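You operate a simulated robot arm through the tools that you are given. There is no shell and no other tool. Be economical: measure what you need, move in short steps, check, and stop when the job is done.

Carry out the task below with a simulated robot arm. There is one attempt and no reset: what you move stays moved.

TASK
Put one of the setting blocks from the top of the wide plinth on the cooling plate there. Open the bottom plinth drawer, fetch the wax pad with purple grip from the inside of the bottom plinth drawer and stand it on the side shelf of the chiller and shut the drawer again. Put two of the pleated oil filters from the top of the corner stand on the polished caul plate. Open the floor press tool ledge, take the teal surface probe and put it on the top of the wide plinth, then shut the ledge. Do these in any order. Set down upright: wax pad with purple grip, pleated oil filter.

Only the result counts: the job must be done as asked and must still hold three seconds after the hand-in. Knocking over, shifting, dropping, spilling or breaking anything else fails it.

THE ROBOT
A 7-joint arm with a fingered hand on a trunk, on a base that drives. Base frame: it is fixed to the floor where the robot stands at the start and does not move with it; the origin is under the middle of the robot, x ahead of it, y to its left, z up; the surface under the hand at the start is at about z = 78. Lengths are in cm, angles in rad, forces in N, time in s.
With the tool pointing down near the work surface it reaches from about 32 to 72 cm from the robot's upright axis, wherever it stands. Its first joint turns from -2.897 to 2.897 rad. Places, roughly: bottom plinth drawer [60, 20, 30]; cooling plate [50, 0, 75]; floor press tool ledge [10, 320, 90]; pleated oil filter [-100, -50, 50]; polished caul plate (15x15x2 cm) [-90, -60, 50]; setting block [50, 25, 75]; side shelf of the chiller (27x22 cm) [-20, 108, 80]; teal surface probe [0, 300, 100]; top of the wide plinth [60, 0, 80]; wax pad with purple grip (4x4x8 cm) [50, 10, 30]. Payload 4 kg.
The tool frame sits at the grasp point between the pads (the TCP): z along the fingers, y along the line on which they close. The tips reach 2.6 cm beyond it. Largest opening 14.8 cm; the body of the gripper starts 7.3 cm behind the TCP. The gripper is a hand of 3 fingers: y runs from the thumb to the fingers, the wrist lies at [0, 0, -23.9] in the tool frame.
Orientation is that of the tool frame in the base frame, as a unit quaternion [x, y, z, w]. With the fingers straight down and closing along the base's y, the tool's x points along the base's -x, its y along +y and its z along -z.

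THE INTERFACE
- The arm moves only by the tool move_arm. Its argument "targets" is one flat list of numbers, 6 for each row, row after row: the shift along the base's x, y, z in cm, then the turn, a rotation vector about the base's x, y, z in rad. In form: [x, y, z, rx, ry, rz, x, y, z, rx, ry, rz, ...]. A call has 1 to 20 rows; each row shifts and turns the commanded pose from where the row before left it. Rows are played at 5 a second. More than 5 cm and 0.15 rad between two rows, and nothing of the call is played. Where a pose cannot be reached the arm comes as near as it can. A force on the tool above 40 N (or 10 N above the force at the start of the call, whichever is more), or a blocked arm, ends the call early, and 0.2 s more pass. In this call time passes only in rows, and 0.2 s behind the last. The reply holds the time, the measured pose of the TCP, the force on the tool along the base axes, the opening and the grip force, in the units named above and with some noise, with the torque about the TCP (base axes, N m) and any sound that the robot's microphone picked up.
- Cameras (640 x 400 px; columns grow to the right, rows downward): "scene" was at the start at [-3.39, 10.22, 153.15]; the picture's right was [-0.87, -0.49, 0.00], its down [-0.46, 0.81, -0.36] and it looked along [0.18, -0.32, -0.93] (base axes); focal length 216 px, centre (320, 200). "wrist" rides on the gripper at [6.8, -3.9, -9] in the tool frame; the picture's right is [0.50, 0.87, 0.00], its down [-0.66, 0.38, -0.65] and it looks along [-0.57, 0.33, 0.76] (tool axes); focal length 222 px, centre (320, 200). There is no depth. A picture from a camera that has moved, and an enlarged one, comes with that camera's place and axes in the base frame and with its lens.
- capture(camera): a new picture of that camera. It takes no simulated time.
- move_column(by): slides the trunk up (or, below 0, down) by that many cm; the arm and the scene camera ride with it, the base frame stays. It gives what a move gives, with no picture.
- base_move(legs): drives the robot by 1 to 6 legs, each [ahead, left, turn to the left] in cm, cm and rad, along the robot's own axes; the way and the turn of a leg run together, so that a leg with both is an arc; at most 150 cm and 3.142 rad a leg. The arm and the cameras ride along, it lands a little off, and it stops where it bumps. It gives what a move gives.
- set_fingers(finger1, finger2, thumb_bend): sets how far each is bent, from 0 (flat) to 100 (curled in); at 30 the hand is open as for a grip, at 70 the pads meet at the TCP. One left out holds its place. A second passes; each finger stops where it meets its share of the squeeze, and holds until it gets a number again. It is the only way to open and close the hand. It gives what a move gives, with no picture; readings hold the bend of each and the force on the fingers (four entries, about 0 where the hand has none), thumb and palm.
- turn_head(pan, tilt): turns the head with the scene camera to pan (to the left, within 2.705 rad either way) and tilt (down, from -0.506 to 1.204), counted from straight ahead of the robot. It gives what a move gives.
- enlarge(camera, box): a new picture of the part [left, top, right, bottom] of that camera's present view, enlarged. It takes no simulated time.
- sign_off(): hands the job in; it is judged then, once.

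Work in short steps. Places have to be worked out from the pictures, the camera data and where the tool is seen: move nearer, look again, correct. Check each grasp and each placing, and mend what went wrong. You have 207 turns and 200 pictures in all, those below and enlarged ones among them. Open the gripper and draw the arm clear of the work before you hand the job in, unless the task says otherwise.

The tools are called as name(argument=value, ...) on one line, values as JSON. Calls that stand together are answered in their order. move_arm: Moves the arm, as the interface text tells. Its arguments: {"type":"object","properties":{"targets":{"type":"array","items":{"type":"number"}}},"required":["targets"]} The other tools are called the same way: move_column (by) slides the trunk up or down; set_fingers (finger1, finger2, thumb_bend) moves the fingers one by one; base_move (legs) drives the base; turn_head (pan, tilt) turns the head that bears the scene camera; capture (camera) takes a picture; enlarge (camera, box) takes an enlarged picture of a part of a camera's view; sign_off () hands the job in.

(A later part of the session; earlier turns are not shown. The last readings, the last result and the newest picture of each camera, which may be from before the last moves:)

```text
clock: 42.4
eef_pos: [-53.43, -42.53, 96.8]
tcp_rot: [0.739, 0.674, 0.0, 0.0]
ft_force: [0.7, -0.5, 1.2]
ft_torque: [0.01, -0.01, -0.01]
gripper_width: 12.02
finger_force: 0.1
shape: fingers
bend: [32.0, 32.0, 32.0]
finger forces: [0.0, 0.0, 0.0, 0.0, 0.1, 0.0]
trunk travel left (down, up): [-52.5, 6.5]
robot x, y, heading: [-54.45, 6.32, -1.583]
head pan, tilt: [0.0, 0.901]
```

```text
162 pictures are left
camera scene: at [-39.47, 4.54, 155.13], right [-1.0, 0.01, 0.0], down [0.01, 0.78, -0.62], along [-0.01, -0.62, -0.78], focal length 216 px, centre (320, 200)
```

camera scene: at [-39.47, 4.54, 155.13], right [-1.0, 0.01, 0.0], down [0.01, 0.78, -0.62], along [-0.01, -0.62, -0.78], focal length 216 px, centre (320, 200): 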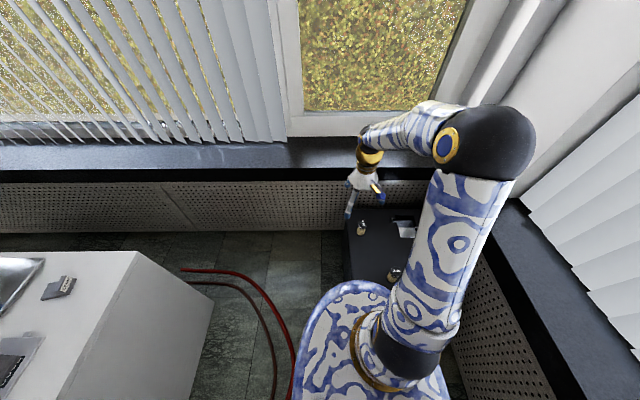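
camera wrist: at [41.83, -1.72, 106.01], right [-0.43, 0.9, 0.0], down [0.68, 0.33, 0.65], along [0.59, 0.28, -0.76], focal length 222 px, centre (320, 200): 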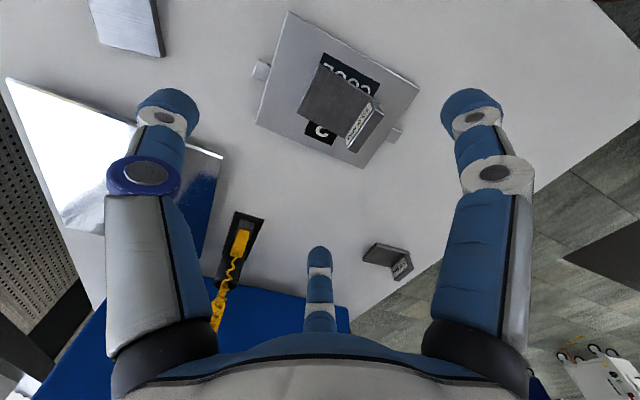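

Continue sideways to x≈-76 and use the wrist camera over the stand.

base_move(legs=[[0, -21, 0]])

capture(camera="scene")

capture(camera="wrist")

```text
clock: 44.1
eef_pos: [-74.45, -42.16, 96.71]
tcp_rot: [0.737, 0.675, 0.0, -0.001]
ft_force: [0.2, 0.0, 0.7]
ft_torque: [0.0, -0.01, -0.02]
gripper_width: 12.08
finger_force: 0.0
shape: fingers
bend: [32.0, 32.0, 32.0]
finger forces: [0.0, 0.0, 0.0, 0.0, 0.0, 0.1]
trunk travel left (down, up): [-52.5, 6.5]
robot x, y, heading: [-75.76, 6.51, -1.582]
head pan, tilt: [0.0, 0.901]
```

```text
161 pictures are left
camera scene: at [-60.64, 4.81, 155.14], right [-1.0, 0.01, 0.0], down [0.01, 0.78, -0.62], along [-0.01, -0.62, -0.78], focal length 216 px, centre (320, 200)
```

scene: 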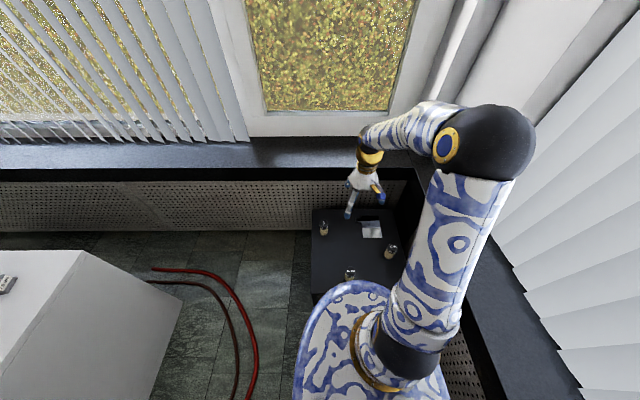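

```text
160 pictures are left
camera wrist: at [-77.62, -35.06, 105.97], right [0.91, 0.42, 0.0], down [0.32, -0.69, 0.65], along [0.28, -0.59, -0.76], focal length 222 px, centre (320, 200)
```

wrist: 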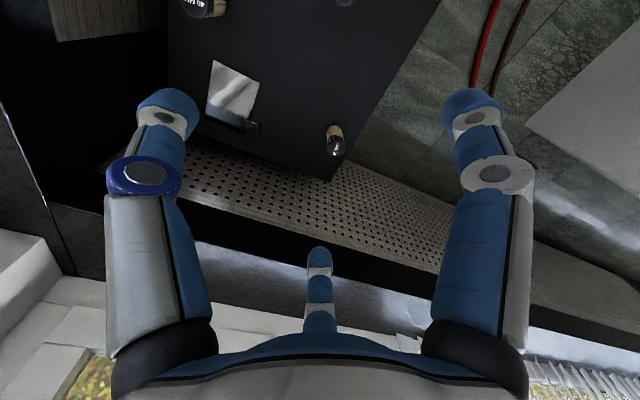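

Fixes agree on a stand top near z≈47. Zoom in on the stand to locate filters and caul plate more exactly.

enlarge(camera="scene", box=[300, 195, 420, 290])

enlarge(camera="wrist", box=[150, 0, 400, 180])

```text
4.21 times, centred on (360, 242) of scene
camera zoom: at [-60.64, 4.81, 155.14], right [-1.0, 0.01, 0.0], down [0.01, 0.78, -0.62], along [-0.01, -0.62, -0.78], focal length 911 px, centre (152, 21)
```

zoom: 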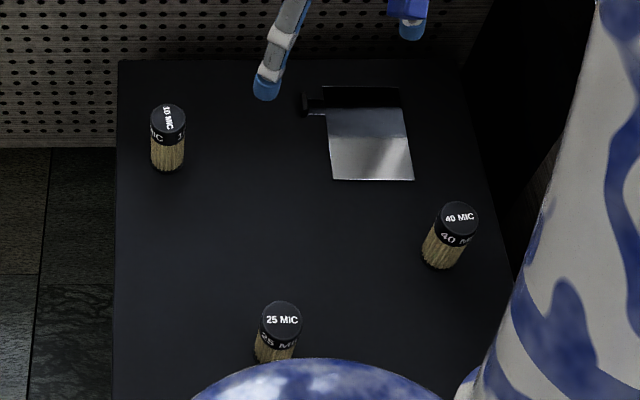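

```text
2.22 times, centred on (275, 90) of wrist
camera zoom: at [-77.62, -35.06, 105.97], right [0.91, 0.42, 0.0], down [0.32, -0.69, 0.65], along [0.28, -0.59, -0.76], focal length 494 px, centre (420, 444)
```

zoom: 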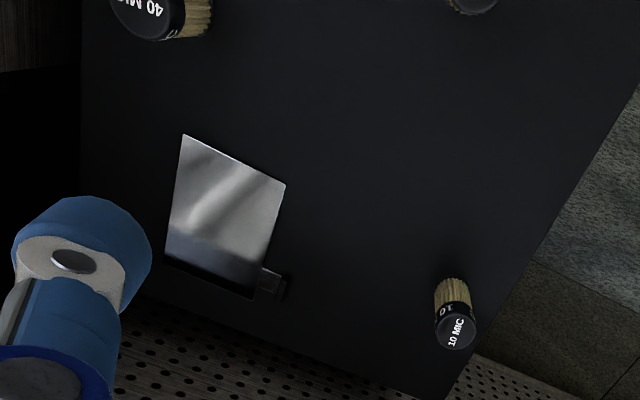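

Stand top z≈47; caul plate spans x −95…−85, y −67…−53; filters: 10 MIC at ≈[−63.5,−56.3], 40 MIC at ≈[−98,−43], 25 MIC at ≈[−76,−31]. I'll use the 10 and 40 MIC ones. Lower the trunk 27 cm.

move_column(by=-27)

capture(camera="scene")

capture(camera="wrist")

```text
clock: 46.8
eef_pos: [-74.39, -42.13, 69.74]
tcp_rot: [0.737, 0.676, -0.001, 0.001]
ft_force: [0.0, -0.4, 0.0]
ft_torque: [-0.02, -0.01, 0.0]
gripper_width: 12.02
finger_force: 0.0
shape: fingers
bend: [32.0, 32.0, 32.0]
finger forces: [0.0, 0.0, 0.1, 0.0, 0.0, 0.0]
trunk travel left (down, up): [-25.5, 33.5]
robot x, y, heading: [-75.27, 6.4, -1.577]
head pan, tilt: [0.0, 0.901]
```

```text
157 pictures are left
camera scene: at [-60.59, 4.81, 128.13], right [-1.0, 0.01, 0.0], down [0.01, 0.78, -0.62], along [-0.01, -0.62, -0.78], focal length 216 px, centre (320, 200)
```

scene: 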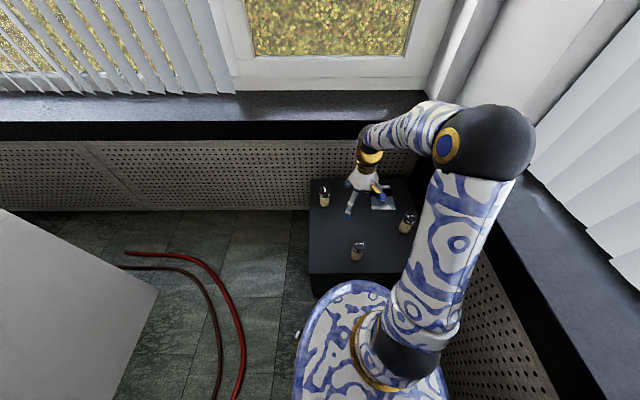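

```text
156 pictures are left
camera wrist: at [-77.59, -35.06, 78.97], right [0.91, 0.42, 0.0], down [0.32, -0.69, 0.65], along [0.28, -0.59, -0.76], focal length 222 px, centre (320, 200)
```

wrist: 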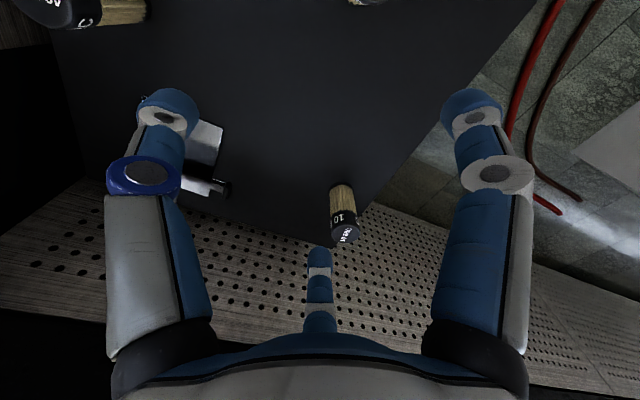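

Refined 10 MIC filter at ≈[−63.4,−56.3], table z≈48. Move over it at height 66 and look.

move_arm(targets=[2.75, -3.55, -0.75, 0, 0, 0, 2.75, -3.55, -0.75, 0, 0, 0, 2.75, -3.55, -0.75, 0, 0, 0, 2.75, -3.55, -0.75, 0, 0, 0])

capture(camera="wrist")

enlarge(camera="scene", box=[290, 140, 420, 240])

```text
clock: 47.8
eef_pos: [-63.51, -56.2, 67.07]
tcp_rot: [0.737, 0.676, 0.0, 0.0]
ft_force: [-0.4, 0.3, 1.0]
ft_torque: [-0.04, -0.01, -0.02]
gripper_width: 12.04
finger_force: 0.1
shape: fingers
bend: [32.0, 32.0, 32.0]
finger forces: [0.1, 0.1, 0.0, 0.0, 0.0, 0.0]
trunk travel left (down, up): [-25.5, 33.5]
robot x, y, heading: [-75.42, 6.27, -1.582]
head pan, tilt: [0.0, 0.901]
```

```text
155 pictures are left
camera wrist: at [-66.54, -49.09, 76.3], right [0.91, 0.42, 0.0], down [0.32, -0.69, 0.65], along [0.28, -0.59, -0.76], focal length 222 px, centre (320, 200)
```

wrist: 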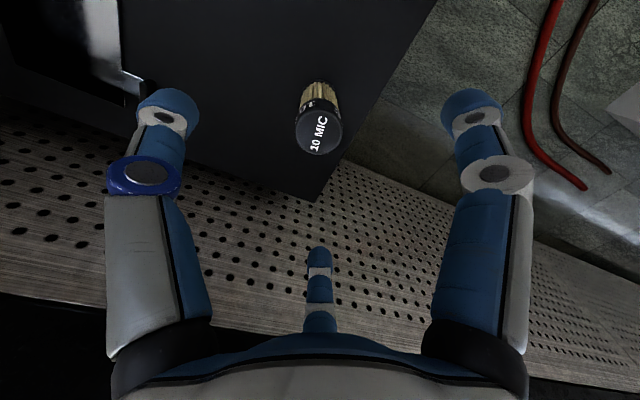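

```text
4.00 times, centred on (355, 190) of scene
camera zoom: at [-60.61, 4.83, 128.14], right [-1.0, 0.01, 0.0], down [0.01, 0.78, -0.62], along [-0.01, -0.62, -0.78], focal length 865 px, centre (180, 240)
```

zoom: 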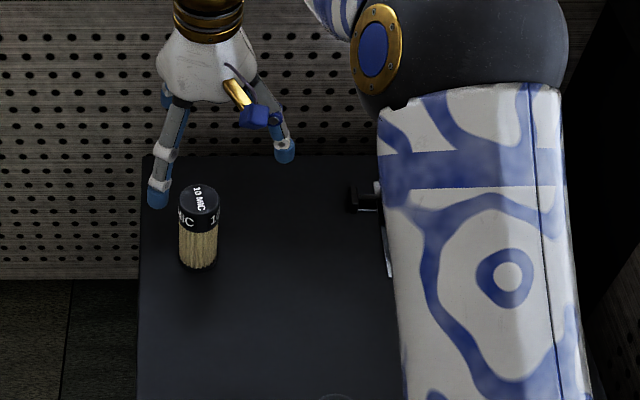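

Filter centre ≈[−63.45,−55.7]. Correct and descend to TCP 54.5.

move_arm(targets=[0.0, 0.5, -2, 0, 0, 0, 0, 0, -4, 0, 0, 0, 0, 0, -4, 0, 0, 0, 0, 0, -2.5, 0, 0, 0])

capture(camera="wrist")

enlarge(camera="scene", box=[290, 140, 420, 240])

```text
clock: 48.8
eef_pos: [-63.56, -55.71, 54.45]
tcp_rot: [0.737, 0.675, 0.0, 0.0]
ft_force: [0.2, -0.1, -0.3]
ft_torque: [0.02, 0.01, 0.03]
gripper_width: 12.04
finger_force: 0.1
shape: fingers
bend: [32.0, 32.0, 32.0]
finger forces: [0.1, 0.0, 0.0, 0.0, 0.0, 0.1]
trunk travel left (down, up): [-25.5, 33.5]
robot x, y, heading: [-75.86, 6.69, -1.582]
head pan, tilt: [0.0, 0.901]
```

```text
153 pictures are left
camera wrist: at [-66.68, -48.61, 63.54], right [0.91, 0.42, 0.0], down [0.32, -0.69, 0.65], along [0.28, -0.59, -0.76], focal length 222 px, centre (320, 200)
```

wrist: 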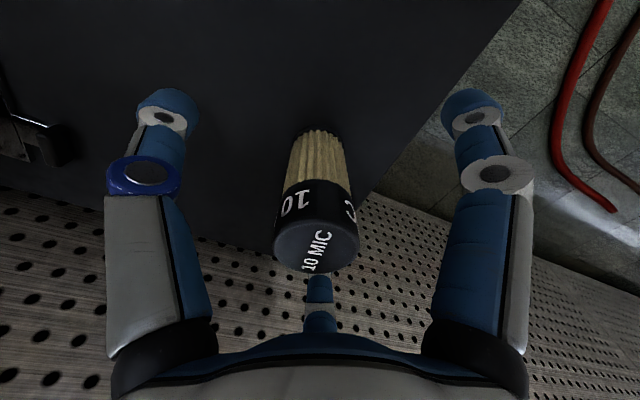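

```text
4.00 times, centred on (355, 190) of scene
camera zoom: at [-60.59, 4.81, 128.13], right [-1.0, 0.01, 0.0], down [0.01, 0.78, -0.62], along [-0.01, -0.62, -0.78], focal length 865 px, centre (180, 240)
```

zoom: 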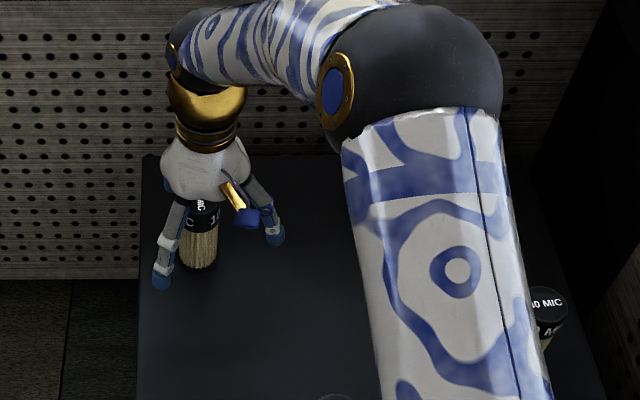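

Filter is centred in the hand. Close.

set_fingers(finger1=66, finger2=66, thumb_bend=66)

move_arm(targets=[0, 0, 2, 0, 0, 0, 0, 0, 3, 0, 0, 0])

capture(camera="wrist")

```text
clock: 49.8
eef_pos: [-63.57, -55.77, 54.38]
tcp_rot: [0.737, 0.675, 0.001, 0.0]
ft_force: [-0.2, -0.1, -0.5]
ft_torque: [0.03, 0.01, 0.04]
gripper_width: 3.2
finger_force: 10.3
shape: fingers
bend: [59.0, 58.0, 61.0]
finger forces: [5.6, 6.7, 0.0, 0.0, 7.7, 0.1]
trunk travel left (down, up): [-25.5, 33.5]
robot x, y, heading: [-75.6, 6.33, -1.578]
head pan, tilt: [0.0, 0.901]
```

```text
clock: 50.4
eef_pos: [-63.42, -55.9, 59.33]
tcp_rot: [0.737, 0.675, 0.0, 0.001]
ft_force: [0.2, 0.3, -0.2]
ft_torque: [0.0, -0.01, 0.05]
gripper_width: 3.18
finger_force: 9.7
shape: fingers
bend: [59.0, 58.0, 61.0]
finger forces: [5.6, 6.7, 0.1, 0.0, 7.7, 0.0]
trunk travel left (down, up): [-25.5, 33.5]
robot x, y, heading: [-75.39, 6.6, -1.583]
head pan, tilt: [0.0, 0.901]
```

```text
151 pictures are left
camera wrist: at [-66.61, -48.68, 68.51], right [0.91, 0.42, 0.0], down [0.32, -0.69, 0.65], along [0.28, -0.59, -0.76], focal length 222 px, centre (320, 200)
```

wrist: 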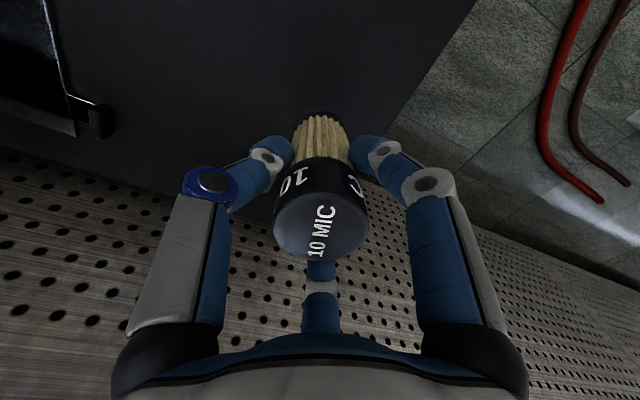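

Held. Raise slightly and carry to the caul plate at ≈[−87.2,−57.5].

move_arm(targets=[0, 0, 3, 0, 0, 0, -4.7, -0.3, 0, 0, 0, 0, -4.7, -0.3, 0, 0, 0, 0, -4.7, -0.3, 0, 0, 0, 0, -4.7, -0.3, 0, 0, 0, 0, -4.7, -0.3, 0, 0, 0, 0])

capture(camera="wrist")

capture(camera="scene")

```text
clock: 51.8
eef_pos: [-86.93, -57.69, 62.36]
tcp_rot: [0.737, 0.675, 0.0, -0.001]
ft_force: [-0.4, 1.0, -0.8]
ft_torque: [0.01, 0.0, 0.0]
gripper_width: 3.18
finger_force: 10.1
shape: fingers
bend: [59.0, 58.0, 61.0]
finger forces: [5.6, 6.8, 0.1, 0.1, 7.7, 0.1]
trunk travel left (down, up): [-25.5, 33.5]
robot x, y, heading: [-75.51, 6.44, -1.578]
head pan, tilt: [0.0, 0.901]
```

```text
150 pictures are left
camera wrist: at [-90.1, -50.39, 71.52], right [0.91, 0.42, 0.0], down [0.32, -0.69, 0.65], along [0.28, -0.59, -0.76], focal length 222 px, centre (320, 200)
```

wrist: 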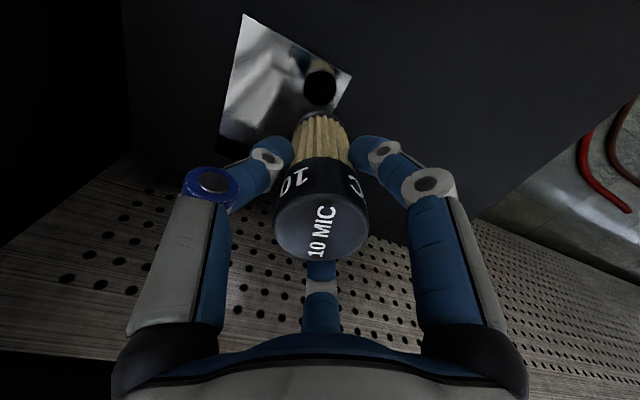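

```text
149 pictures are left
camera scene: at [-60.57, 4.8, 128.13], right [-1.0, 0.01, 0.0], down [0.01, 0.78, -0.62], along [-0.01, -0.62, -0.78], focal length 216 px, centre (320, 200)
```

scene: 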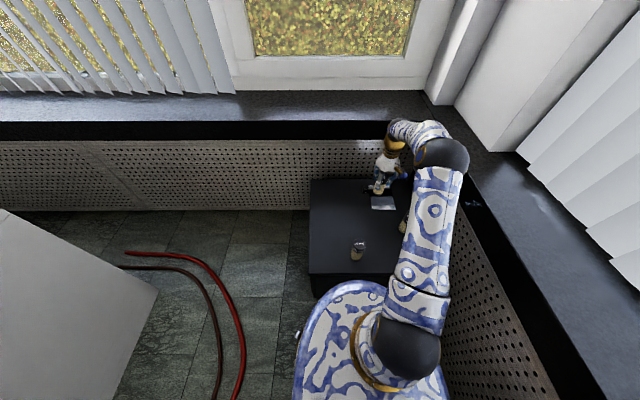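

The plate's right edge is ≈−85.2, so I'll stagger: first filter at ≈[−87.9,−62], second later at ≈[−91.8,−56]. Shift and lower.

move_arm(targets=[-1, -4.2, 0, 0, 0, 0, 0, 0, -3, 0, 0, 0])

capture(camera="wrist")

```text
clock: 52.4
eef_pos: [-87.95, -61.8, 59.26]
tcp_rot: [0.738, 0.675, 0.0, 0.0]
ft_force: [-0.4, 0.6, -1.8]
ft_torque: [-0.01, -0.01, -0.01]
gripper_width: 3.17
finger_force: 10.4
shape: fingers
bend: [59.0, 58.0, 61.0]
finger forces: [5.6, 6.8, 0.0, 0.0, 7.6, 0.0]
trunk travel left (down, up): [-25.5, 33.5]
robot x, y, heading: [-75.58, 6.58, -1.58]
head pan, tilt: [0.0, 0.901]
```

```text
148 pictures are left
camera wrist: at [-91.15, -54.64, 68.4], right [0.91, 0.42, 0.0], down [0.32, -0.69, 0.65], along [0.28, -0.59, -0.76], focal length 222 px, centre (320, 200)
```

wrist: 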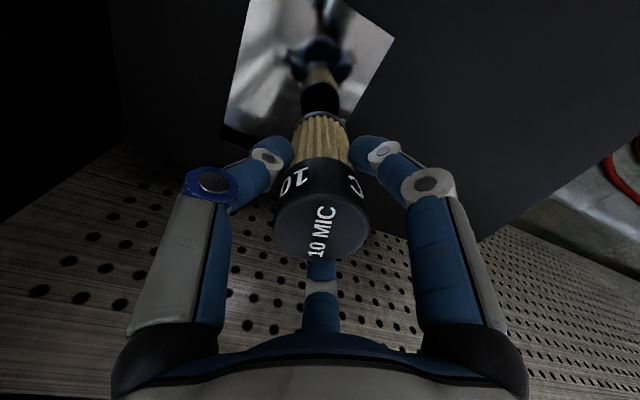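

From the reflection the base is ≈2 cm above the plate. Lower gently.

move_arm(targets=[0, 0, -1.4, 0, 0, 0])

move_arm(targets=[0, 0, -0.4, 0, 0, 0])

capture(camera="wrist")

```text
clock: 52.8
eef_pos: [-88.07, -61.7, 58.04]
tcp_rot: [0.738, 0.675, 0.0, -0.001]
ft_force: [0.2, 0.3, -1.7]
ft_torque: [0.0, 0.0, -0.02]
gripper_width: 3.19
finger_force: 10.1
shape: fingers
bend: [59.0, 58.0, 61.0]
finger forces: [5.6, 6.9, 0.0, 0.0, 7.6, 0.0]
trunk travel left (down, up): [-25.5, 33.5]
robot x, y, heading: [-75.78, 6.49, -1.579]
head pan, tilt: [0.0, 0.901]
```

```text
clock: 53.2
eef_pos: [-88.09, -61.67, 57.55]
tcp_rot: [0.737, 0.676, 0.0, 0.0]
ft_force: [-0.2, -0.3, -1.4]
ft_torque: [-0.01, 0.01, 0.01]
gripper_width: 3.21
finger_force: 10.5
shape: fingers
bend: [59.0, 58.0, 61.0]
finger forces: [5.6, 6.8, 0.0, 0.1, 7.6, 0.0]
trunk travel left (down, up): [-25.5, 33.5]
robot x, y, heading: [-75.67, 6.66, -1.579]
head pan, tilt: [0.0, 0.901]
```

```text
147 pictures are left
camera wrist: at [-91.13, -54.49, 66.65], right [0.91, 0.42, 0.0], down [0.32, -0.69, 0.65], along [0.28, -0.59, -0.76], focal length 222 px, centre (320, 200)
```

wrist: 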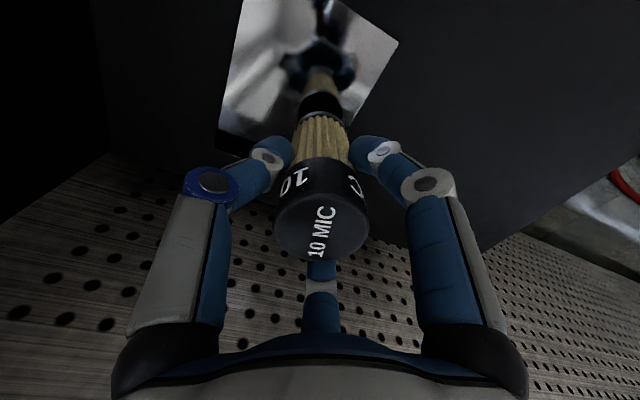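

Still a small gap. Continue down.

move_arm(targets=[0, 0, -0.5, 0, 0, 0])

move_arm(targets=[0, 0, -0.3, 0, 0, 0])

enlarge(camera="wrist", box=[240, 40, 400, 160])

```text
clock: 53.6
eef_pos: [-87.96, -61.63, 57.01]
tcp_rot: [0.738, 0.675, 0.0, 0.0]
ft_force: [-0.5, 0.1, -0.6]
ft_torque: [0.01, -0.01, 0.02]
gripper_width: 3.19
finger_force: 9.4
shape: fingers
bend: [59.0, 58.0, 61.0]
finger forces: [5.6, 6.8, 0.0, 0.0, 7.5, 0.1]
trunk travel left (down, up): [-25.5, 33.5]
robot x, y, heading: [-75.55, 6.55, -1.579]
head pan, tilt: [0.0, 0.901]
```

```text
clock: 54.0
eef_pos: [-88.01, -61.65, 56.86]
tcp_rot: [0.737, 0.676, 0.001, 0.0]
ft_force: [-0.9, -0.6, -0.6]
ft_torque: [-0.02, -0.03, -0.02]
gripper_width: 3.16
finger_force: 9.9
shape: fingers
bend: [59.0, 58.0, 61.0]
finger forces: [5.6, 6.7, 0.0, 0.1, 7.6, 0.1]
trunk travel left (down, up): [-25.5, 33.5]
robot x, y, heading: [-75.3, 6.28, -1.579]
head pan, tilt: [0.0, 0.901]
```

```text
3.33 times, centred on (320, 100) of wrist
camera zoom: at [-91.06, -54.46, 65.91], right [0.91, 0.42, 0.0], down [0.32, -0.69, 0.65], along [0.28, -0.59, -0.76], focal length 740 px, centre (320, 533)
```

zoom: 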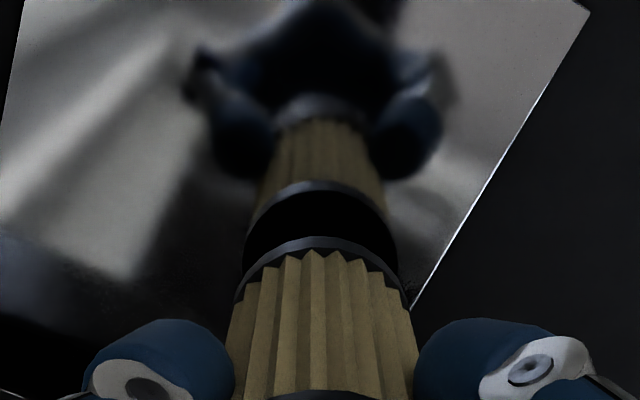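

The reflection shows ≈0.8 cm left. Continue stepping until the force shows contact.

move_arm(targets=[0, 0, -0.5, 0, 0, 0])

move_arm(targets=[0, 0, -0.25, 0, 0, 0])

enlarge(camera="wrist", box=[240, 40, 400, 160])

```text
clock: 54.4
eef_pos: [-87.75, -61.64, 56.28]
tcp_rot: [0.737, 0.675, 0.001, 0.001]
ft_force: [-0.7, -0.2, -0.8]
ft_torque: [-0.03, -0.01, 0.04]
gripper_width: 3.16
finger_force: 10.1
shape: fingers
bend: [59.0, 58.0, 61.0]
finger forces: [5.5, 6.8, 0.0, 0.0, 7.6, 0.1]
trunk travel left (down, up): [-25.5, 33.5]
robot x, y, heading: [-75.11, 6.61, -1.582]
head pan, tilt: [0.0, 0.901]
```

```text
clock: 54.8
eef_pos: [-88.05, -61.61, 55.94]
tcp_rot: [0.737, 0.676, 0.001, -0.001]
ft_force: [0.7, -0.1, -0.5]
ft_torque: [0.01, -0.01, 0.03]
gripper_width: 3.16
finger_force: 10.1
shape: fingers
bend: [59.0, 58.0, 61.0]
finger forces: [5.6, 6.8, 0.0, 0.1, 7.5, 0.0]
trunk travel left (down, up): [-25.5, 33.5]
robot x, y, heading: [-75.62, 6.68, -1.578]
head pan, tilt: [0.0, 0.901]
```

```text
3.33 times, centred on (320, 100) of wrist
camera zoom: at [-91.09, -54.47, 65.11], right [0.91, 0.42, 0.0], down [0.32, -0.69, 0.65], along [0.28, -0.59, -0.76], focal length 740 px, centre (320, 533)
```

zoom: 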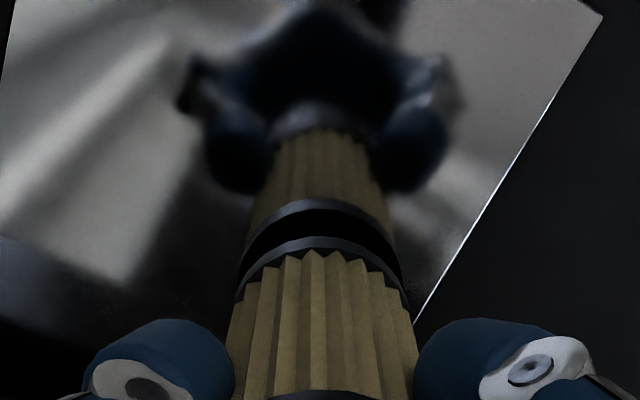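

Gap shrinks ~linearly, about 1 cm left. Continue.

move_arm(targets=[0, 0, -0.6, 0, 0, 0])

move_arm(targets=[0, 0, -0.3, 0, 0, 0])

enlarge(camera="wrist", box=[240, 40, 400, 160])

```text
clock: 55.2
eef_pos: [-87.97, -61.58, 55.44]
tcp_rot: [0.737, 0.675, 0.0, 0.0]
ft_force: [-0.8, 0.3, -1.0]
ft_torque: [0.01, 0.04, 0.02]
gripper_width: 3.17
finger_force: 9.7
shape: fingers
bend: [59.0, 58.0, 61.0]
finger forces: [5.6, 6.8, 0.0, 0.0, 7.4, 0.0]
trunk travel left (down, up): [-25.5, 33.5]
robot x, y, heading: [-75.5, 6.15, -1.578]
head pan, tilt: [0.0, 0.901]
```

```text
clock: 55.6
eef_pos: [-87.9, -61.57, 55.0]
tcp_rot: [0.737, 0.676, 0.0, -0.001]
ft_force: [1.0, 0.5, -1.2]
ft_torque: [0.05, 0.0, -0.03]
gripper_width: 3.16
finger_force: 10.2
shape: fingers
bend: [59.0, 58.0, 61.0]
finger forces: [5.6, 6.9, 0.0, 0.0, 7.5, 0.1]
trunk travel left (down, up): [-25.5, 33.5]
robot x, y, heading: [-75.32, 6.45, -1.582]
head pan, tilt: [0.0, 0.901]
```

```text
3.33 times, centred on (320, 100) of wrist
camera zoom: at [-91.06, -54.48, 64.2], right [0.91, 0.42, 0.0], down [0.32, -0.69, 0.65], along [0.28, -0.59, -0.76], focal length 740 px, centre (320, 533)
```

zoom: 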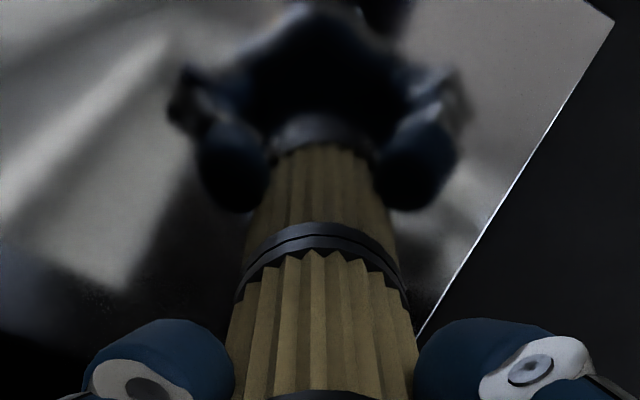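

Almost touching. A last small step.

move_arm(targets=[0, 0, -0.25, 0, 0, 0])

enlarge(camera="wrist", box=[240, 40, 400, 160])

```text
clock: 56.0
eef_pos: [-87.94, -61.63, 54.92]
tcp_rot: [0.737, 0.675, 0.0, 0.0]
ft_force: [0.7, -1.2, 4.0]
ft_torque: [0.02, -0.01, 0.0]
gripper_width: 3.15
finger_force: 10.5
shape: fingers
bend: [59.0, 58.0, 61.0]
finger forces: [5.7, 7.8, 0.1, 0.1, 7.9, 0.1]
trunk travel left (down, up): [-25.5, 33.5]
robot x, y, heading: [-75.78, 6.24, -1.573]
head pan, tilt: [0.0, 0.901]
```

```text
3.33 times, centred on (320, 100) of wrist
camera zoom: at [-91.09, -54.47, 64.04], right [0.91, 0.42, 0.0], down [0.32, -0.68, 0.65], along [0.28, -0.59, -0.76], focal length 740 px, centre (320, 533)
```

zoom: 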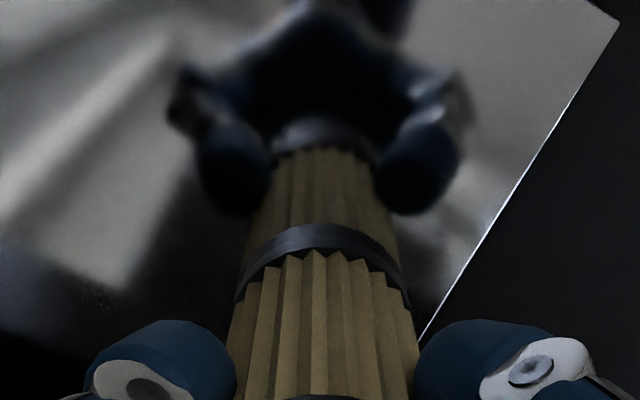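

Contact (4 N, plate ≈0.5 cm above stand). Release and rise straight up.

set_fingers(finger1=34, finger2=34, thumb_bend=34)

move_arm(targets=[0, 0, 3, 0, 0, 0, 0, 0, 4, 0, 0, 0, 0, 0, 5, 0, 0, 0])

capture(camera="wrist")

```text
clock: 57.0
eef_pos: [-88.06, -61.71, 54.82]
tcp_rot: [0.737, 0.676, 0.0, 0.001]
ft_force: [0.6, -0.6, 0.0]
ft_torque: [0.03, 0.03, 0.04]
gripper_width: 11.4
finger_force: 0.1
shape: fingers
bend: [34.0, 34.0, 34.0]
finger forces: [0.2, 0.0, 0.0, 0.1, 0.0, 0.1]
trunk travel left (down, up): [-25.5, 33.5]
robot x, y, heading: [-75.21, 6.42, -1.575]
head pan, tilt: [0.0, 0.901]
```

```text
clock: 57.8
eef_pos: [-87.92, -61.57, 67.11]
tcp_rot: [0.737, 0.676, 0.001, 0.0]
ft_force: [0.1, -0.4, -0.7]
ft_torque: [0.01, 0.02, 0.0]
gripper_width: 11.42
finger_force: 0.0
shape: fingers
bend: [34.0, 34.0, 34.0]
finger forces: [0.0, 0.0, 0.0, 0.0, 0.0, 0.1]
trunk travel left (down, up): [-25.5, 33.5]
robot x, y, heading: [-75.89, 6.86, -1.581]
head pan, tilt: [0.0, 0.901]
```

```text
142 pictures are left
camera wrist: at [-90.99, -54.42, 76.13], right [0.91, 0.42, 0.0], down [0.32, -0.69, 0.65], along [0.28, -0.59, -0.76], focal length 222 px, centre (320, 200)
```

wrist: 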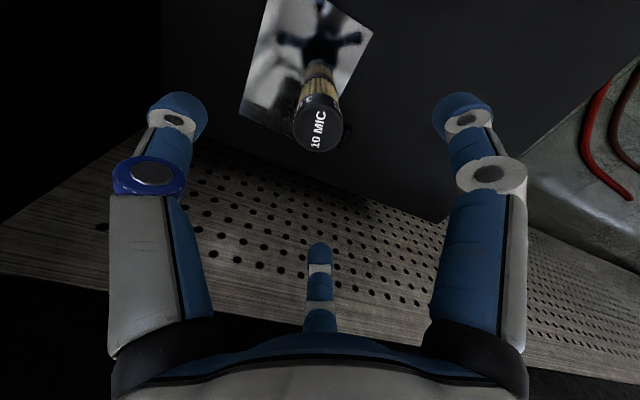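

The 10 MIC filter stands on the plate. Now go to the 40 MIC filter at ≈[−98,−43], turning the hand −0.75 on the way so the finger gap will face the first filter at placing.

move_arm(targets=[-2, 3.7, 0, 0, 0, -0.15, -2, 3.7, 0, 0, 0, -0.15, -2, 3.7, 0, 0, 0, -0.15, -2, 3.7, 0, 0, 0, -0.15, -2, 3.7, 0, 0, 0, -0.15])

capture(camera="wrist")

capture(camera="scene")

```text
clock: 59.0
eef_pos: [-98.07, -43.28, 66.78]
tcp_rot: [0.934, 0.357, -0.001, 0.001]
ft_force: [0.0, 0.2, -0.9]
ft_torque: [0.0, 0.02, 0.02]
gripper_width: 11.41
finger_force: 0.1
shape: fingers
bend: [34.0, 34.0, 34.0]
finger forces: [0.1, 0.0, 0.0, 0.0, 0.0, 0.0]
trunk travel left (down, up): [-25.5, 33.5]
robot x, y, heading: [-75.43, 6.84, -1.577]
head pan, tilt: [0.0, 0.901]
```

```text
141 pictures are left
camera wrist: at [-95.41, -35.71, 75.95], right [0.95, -0.31, 0.0], down [-0.23, -0.72, 0.65], along [-0.2, -0.62, -0.76], focal length 222 px, centre (320, 200)
```

wrist: 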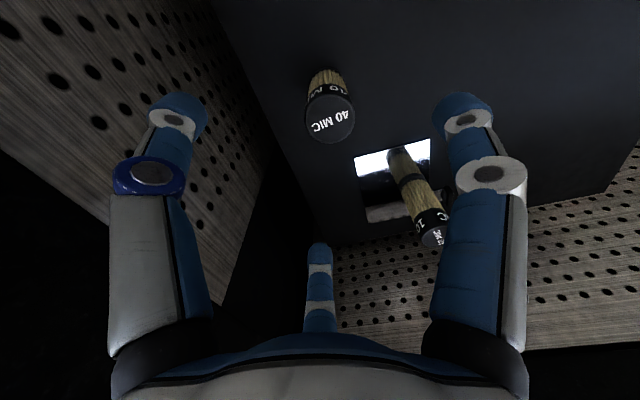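

```text
140 pictures are left
camera scene: at [-60.59, 4.79, 128.13], right [-1.0, 0.01, 0.0], down [0.01, 0.78, -0.62], along [-0.01, -0.62, -0.78], focal length 216 px, centre (320, 200)
```

scene: 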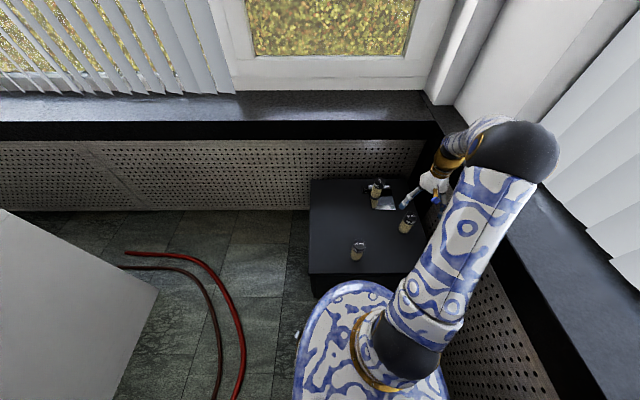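

40 MIC centre ≈[−96.8,−42.2]. Correct, descend to 54.5.

move_arm(targets=[1.2, 1.0, -2, 0, 0, 0, 0, 0, -4, 0, 0, 0])

capture(camera="wrist")

```text
clock: 59.6
eef_pos: [-96.61, -42.07, 60.96]
tcp_rot: [0.933, 0.359, 0.0, 0.0]
ft_force: [0.0, 0.8, 1.2]
ft_torque: [-0.01, -0.03, 0.0]
gripper_width: 11.41
finger_force: 0.1
shape: fingers
bend: [34.0, 34.0, 34.0]
finger forces: [0.0, 0.1, 0.1, 0.0, 0.0, 0.0]
trunk travel left (down, up): [-25.5, 33.5]
robot x, y, heading: [-75.31, 6.37, -1.575]
head pan, tilt: [0.0, 0.901]
```

```text
139 pictures are left
camera wrist: at [-93.97, -34.56, 70.0], right [0.95, -0.31, 0.0], down [-0.23, -0.72, 0.65], along [-0.2, -0.62, -0.76], focal length 222 px, centre (320, 200)
```

wrist: 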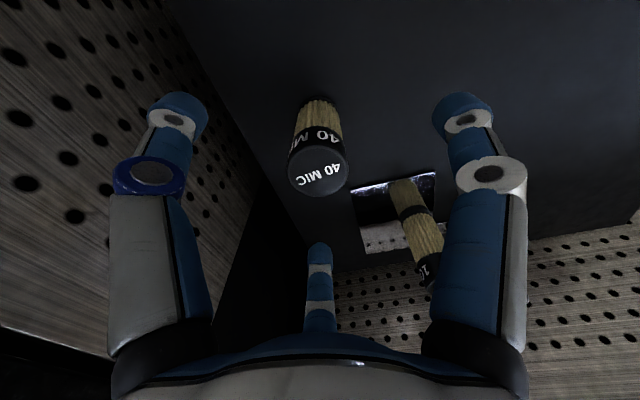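

Centred. Descend, grip, lift.

move_arm(targets=[0, 0, -3.5, 0, 0, 0, 0, 0, -2.9, 0, 0, 0])

set_fingers(finger1=66, finger2=66, thumb_bend=66)

move_arm(targets=[0, 0, 2, 0, 0, 0, 0, 0, 4, 0, 0, 0, 0, 0, 4, 0, 0, 0])

capture(camera="wrist")

```text
clock: 60.2
eef_pos: [-96.78, -41.98, 54.35]
tcp_rot: [0.933, 0.359, 0.0, 0.001]
ft_force: [0.2, 0.1, 1.3]
ft_torque: [-0.04, -0.01, 0.0]
gripper_width: 11.41
finger_force: 0.0
shape: fingers
bend: [34.0, 34.0, 34.0]
finger forces: [0.0, 0.1, 0.0, 0.1, 0.0, 0.0]
trunk travel left (down, up): [-25.5, 33.5]
robot x, y, heading: [-75.25, 6.78, -1.578]
head pan, tilt: [0.0, 0.901]
```

```text
clock: 61.2
eef_pos: [-96.87, -41.92, 54.46]
tcp_rot: [0.933, 0.359, -0.001, 0.0]
ft_force: [-0.9, 0.8, -0.4]
ft_torque: [0.01, -0.02, 0.0]
gripper_width: 3.23
finger_force: 9.8
shape: fingers
bend: [58.0, 58.0, 61.0]
finger forces: [6.2, 6.5, 0.0, 0.1, 7.1, 0.0]
trunk travel left (down, up): [-25.5, 33.5]
robot x, y, heading: [-75.47, 6.55, -1.582]
head pan, tilt: [0.0, 0.901]
```

```text
clock: 62.0
eef_pos: [-96.75, -41.97, 64.41]
tcp_rot: [0.933, 0.36, 0.0, 0.0]
ft_force: [0.4, -0.7, -1.2]
ft_torque: [-0.02, 0.0, 0.01]
gripper_width: 3.2
finger_force: 9.8
shape: fingers
bend: [58.0, 58.0, 61.0]
finger forces: [6.1, 6.5, 0.0, 0.0, 7.0, 0.0]
trunk travel left (down, up): [-25.5, 33.5]
robot x, y, heading: [-75.37, 6.36, -1.581]
head pan, tilt: [0.0, 0.901]
```

```text
138 pictures are left
camera wrist: at [-94.2, -34.46, 73.57], right [0.95, -0.31, 0.0], down [-0.23, -0.72, 0.65], along [-0.2, -0.62, -0.76], focal length 222 px, centre (320, 200)
```

wrist: 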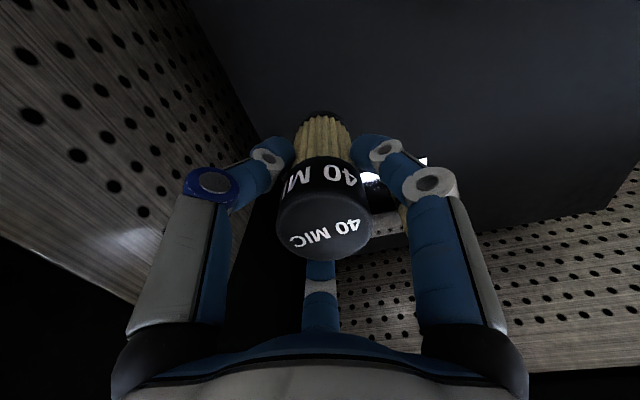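

Held. Carry to [−91.8,−56], then lower.

move_arm(targets=[1.65, -4.67, 0, 0, 0, 0, 1.65, -4.67, 0, 0, 0, 0, 1.65, -4.67, 0, 0, 0, 0])

capture(camera="wrist")

enlarge(camera="scene", box=[340, 150, 440, 230])

```text
clock: 62.8
eef_pos: [-91.68, -55.96, 64.83]
tcp_rot: [0.934, 0.358, 0.0, 0.0]
ft_force: [0.5, 0.1, -0.6]
ft_torque: [-0.02, -0.01, 0.02]
gripper_width: 3.17
finger_force: 10.0
shape: fingers
bend: [58.0, 58.0, 61.0]
finger forces: [6.3, 6.6, 0.1, 0.1, 7.1, 0.1]
trunk travel left (down, up): [-25.5, 33.5]
robot x, y, heading: [-75.63, 6.38, -1.582]
head pan, tilt: [0.0, 0.901]
```

```text
137 pictures are left
camera wrist: at [-89.04, -48.4, 73.83], right [0.95, -0.31, 0.0], down [-0.23, -0.72, 0.65], along [-0.2, -0.62, -0.76], focal length 222 px, centre (320, 200)
```

wrist: 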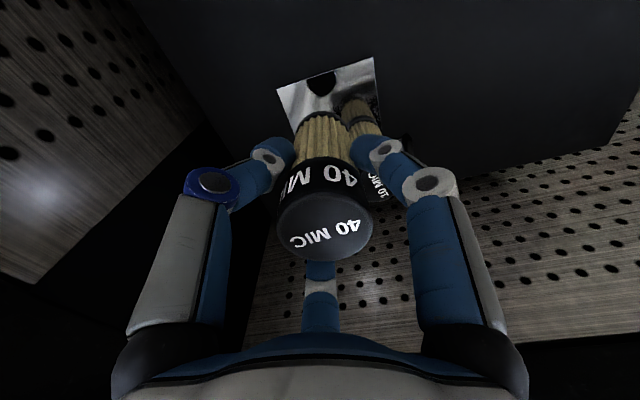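

```text
5.00 times, centred on (390, 190) of scene
camera zoom: at [-60.62, 4.82, 128.14], right [-1.0, 0.01, 0.0], down [0.01, 0.78, -0.62], along [-0.01, -0.62, -0.78], focal length 1082 px, centre (-30, 250)
```

zoom: 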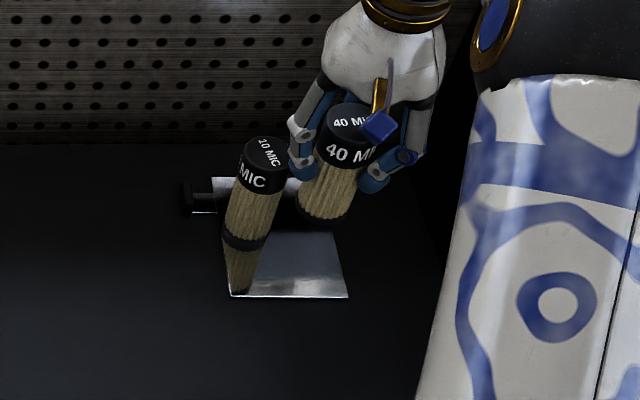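

Clear of the first filter. Shift −0.6 in x and descend to just above contact.

move_arm(targets=[-0.6, 0, -3, 0, 0, 0, 0, 0, -3, 0, 0, 0, 0, 0, -3, 0, 0, 0])

enlarge(camera="scene", box=[340, 150, 440, 230])

enlarge(camera="wrist", box=[240, 40, 440, 190])

```text
clock: 63.6
eef_pos: [-92.48, -56.16, 55.39]
tcp_rot: [0.934, 0.358, -0.001, 0.001]
ft_force: [1.2, 0.7, -1.1]
ft_torque: [0.05, -0.02, -0.01]
gripper_width: 3.2
finger_force: 9.8
shape: fingers
bend: [58.0, 58.0, 61.0]
finger forces: [6.1, 6.6, 0.0, 0.0, 7.0, 0.0]
trunk travel left (down, up): [-25.5, 33.5]
robot x, y, heading: [-75.4, 6.78, -1.581]
head pan, tilt: [0.0, 0.901]
```

```text
5.00 times, centred on (390, 190) of scene
camera zoom: at [-60.6, 4.81, 128.14], right [-1.0, 0.01, 0.0], down [0.01, 0.78, -0.62], along [-0.01, -0.62, -0.78], focal length 1082 px, centre (-30, 250)
```

zoom: 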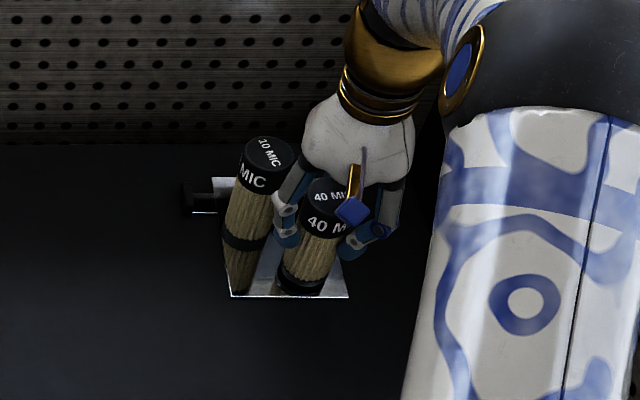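

```text
2.67 times, centred on (340, 115) of wrist
camera zoom: at [-89.85, -48.67, 64.63], right [0.95, -0.31, 0.0], down [-0.23, -0.72, 0.65], along [-0.2, -0.62, -0.76], focal length 592 px, centre (267, 427)
```

zoom: 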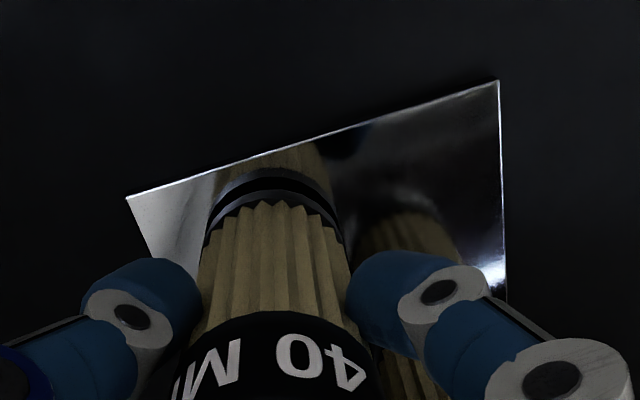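

The base is near the plate's front edge; shift −0.8 in y and then set down.

move_arm(targets=[0, -0.8, 0, 0, 0, 0, 0, 0, -0.3, 0, 0, 0])

move_arm(targets=[0, 0, -0.3, 0, 0, 0])

enlarge(camera="wrist", box=[240, 40, 440, 190])

```text
clock: 64.2
eef_pos: [-92.49, -57.09, 55.19]
tcp_rot: [0.933, 0.359, 0.001, -0.001]
ft_force: [0.0, 0.9, -1.3]
ft_torque: [0.05, -0.01, -0.01]
gripper_width: 3.17
finger_force: 10.6
shape: fingers
bend: [58.0, 58.0, 61.0]
finger forces: [6.2, 6.5, 0.0, 0.0, 7.0, 0.0]
trunk travel left (down, up): [-25.5, 33.5]
robot x, y, heading: [-75.44, 6.56, -1.577]
head pan, tilt: [0.0, 0.901]
```

```text
clock: 64.6
eef_pos: [-92.42, -57.0, 54.91]
tcp_rot: [0.934, 0.358, 0.0, 0.001]
ft_force: [-0.3, -0.5, 1.3]
ft_torque: [-0.02, 0.01, 0.0]
gripper_width: 3.16
finger_force: 10.9
shape: fingers
bend: [58.0, 58.0, 62.0]
finger forces: [6.2, 6.9, 0.0, 0.1, 7.1, 0.0]
trunk travel left (down, up): [-25.5, 33.5]
robot x, y, heading: [-75.76, 6.51, -1.582]
head pan, tilt: [0.0, 0.901]
```

```text
2.67 times, centred on (340, 115) of wrist
camera zoom: at [-89.83, -49.41, 64.07], right [0.95, -0.31, 0.0], down [-0.23, -0.72, 0.65], along [-0.2, -0.62, -0.76], focal length 592 px, centre (267, 427)
```

zoom: 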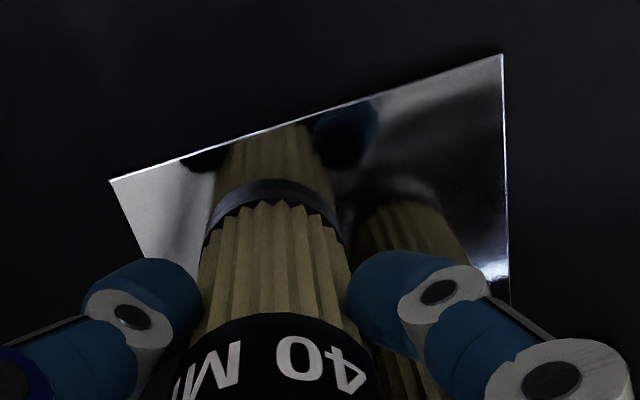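

Touching. Open moderately and lift straight up.

set_fingers(finger1=44, finger2=44, thumb_bend=42)

move_arm(targets=[0, 0, 3, 0, 0, 0, 0, 0, 4, 0, 0, 0, 0, 0, 5, 0, 0, 0, 0, 4, 3, 0, 0, 0, 0, 4, 2, 0, 0, 0])

capture(camera="wrist")

enlarge(camera="scene", box=[340, 150, 440, 230])

```text
clock: 65.6
eef_pos: [-92.33, -56.83, 54.9]
tcp_rot: [0.933, 0.359, 0.0, 0.0]
ft_force: [-0.2, -0.6, 0.3]
ft_torque: [0.0, -0.01, 0.02]
gripper_width: 8.47
finger_force: 0.1
shape: fingers
bend: [44.0, 44.0, 42.0]
finger forces: [0.0, 0.0, 0.1, 0.0, 0.0, 0.0]
trunk travel left (down, up): [-25.5, 33.5]
robot x, y, heading: [-75.46, 6.37, -1.578]
head pan, tilt: [0.0, 0.901]
```

```text
clock: 66.8
eef_pos: [-92.41, -48.86, 71.85]
tcp_rot: [0.933, 0.359, 0.0, -0.001]
ft_force: [1.0, -0.8, -0.3]
ft_torque: [0.03, 0.01, -0.01]
gripper_width: 8.49
finger_force: 0.1
shape: fingers
bend: [44.0, 44.0, 42.0]
finger forces: [0.1, 0.1, 0.0, 0.1, 0.0, 0.0]
trunk travel left (down, up): [-25.5, 33.5]
robot x, y, heading: [-75.41, 6.23, -1.583]
head pan, tilt: [0.0, 0.901]
```

```text
132 pictures are left
camera wrist: at [-89.75, -41.38, 80.87], right [0.95, -0.31, 0.0], down [-0.23, -0.72, 0.65], along [-0.2, -0.62, -0.76], focal length 222 px, centre (320, 200)
```

wrist: 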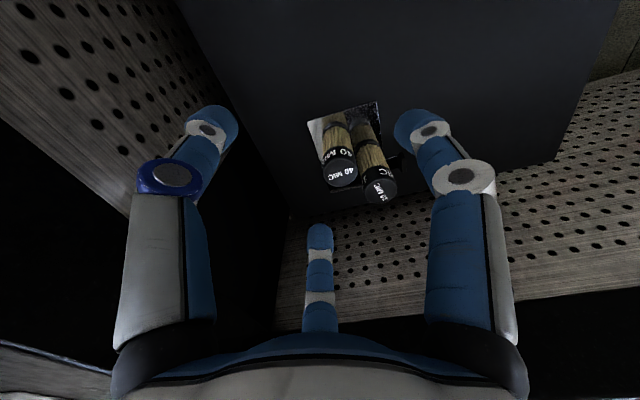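

```text
5.00 times, centred on (390, 190) of scene
camera zoom: at [-60.6, 4.78, 128.13], right [-1.0, 0.01, 0.0], down [0.01, 0.78, -0.62], along [-0.01, -0.62, -0.78], focal length 1082 px, centre (-30, 250)
```

zoom: 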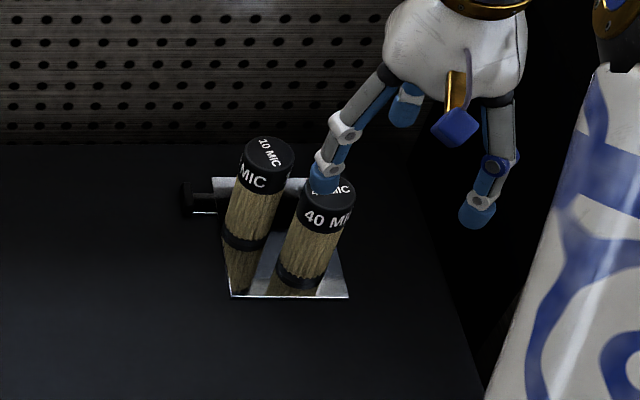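

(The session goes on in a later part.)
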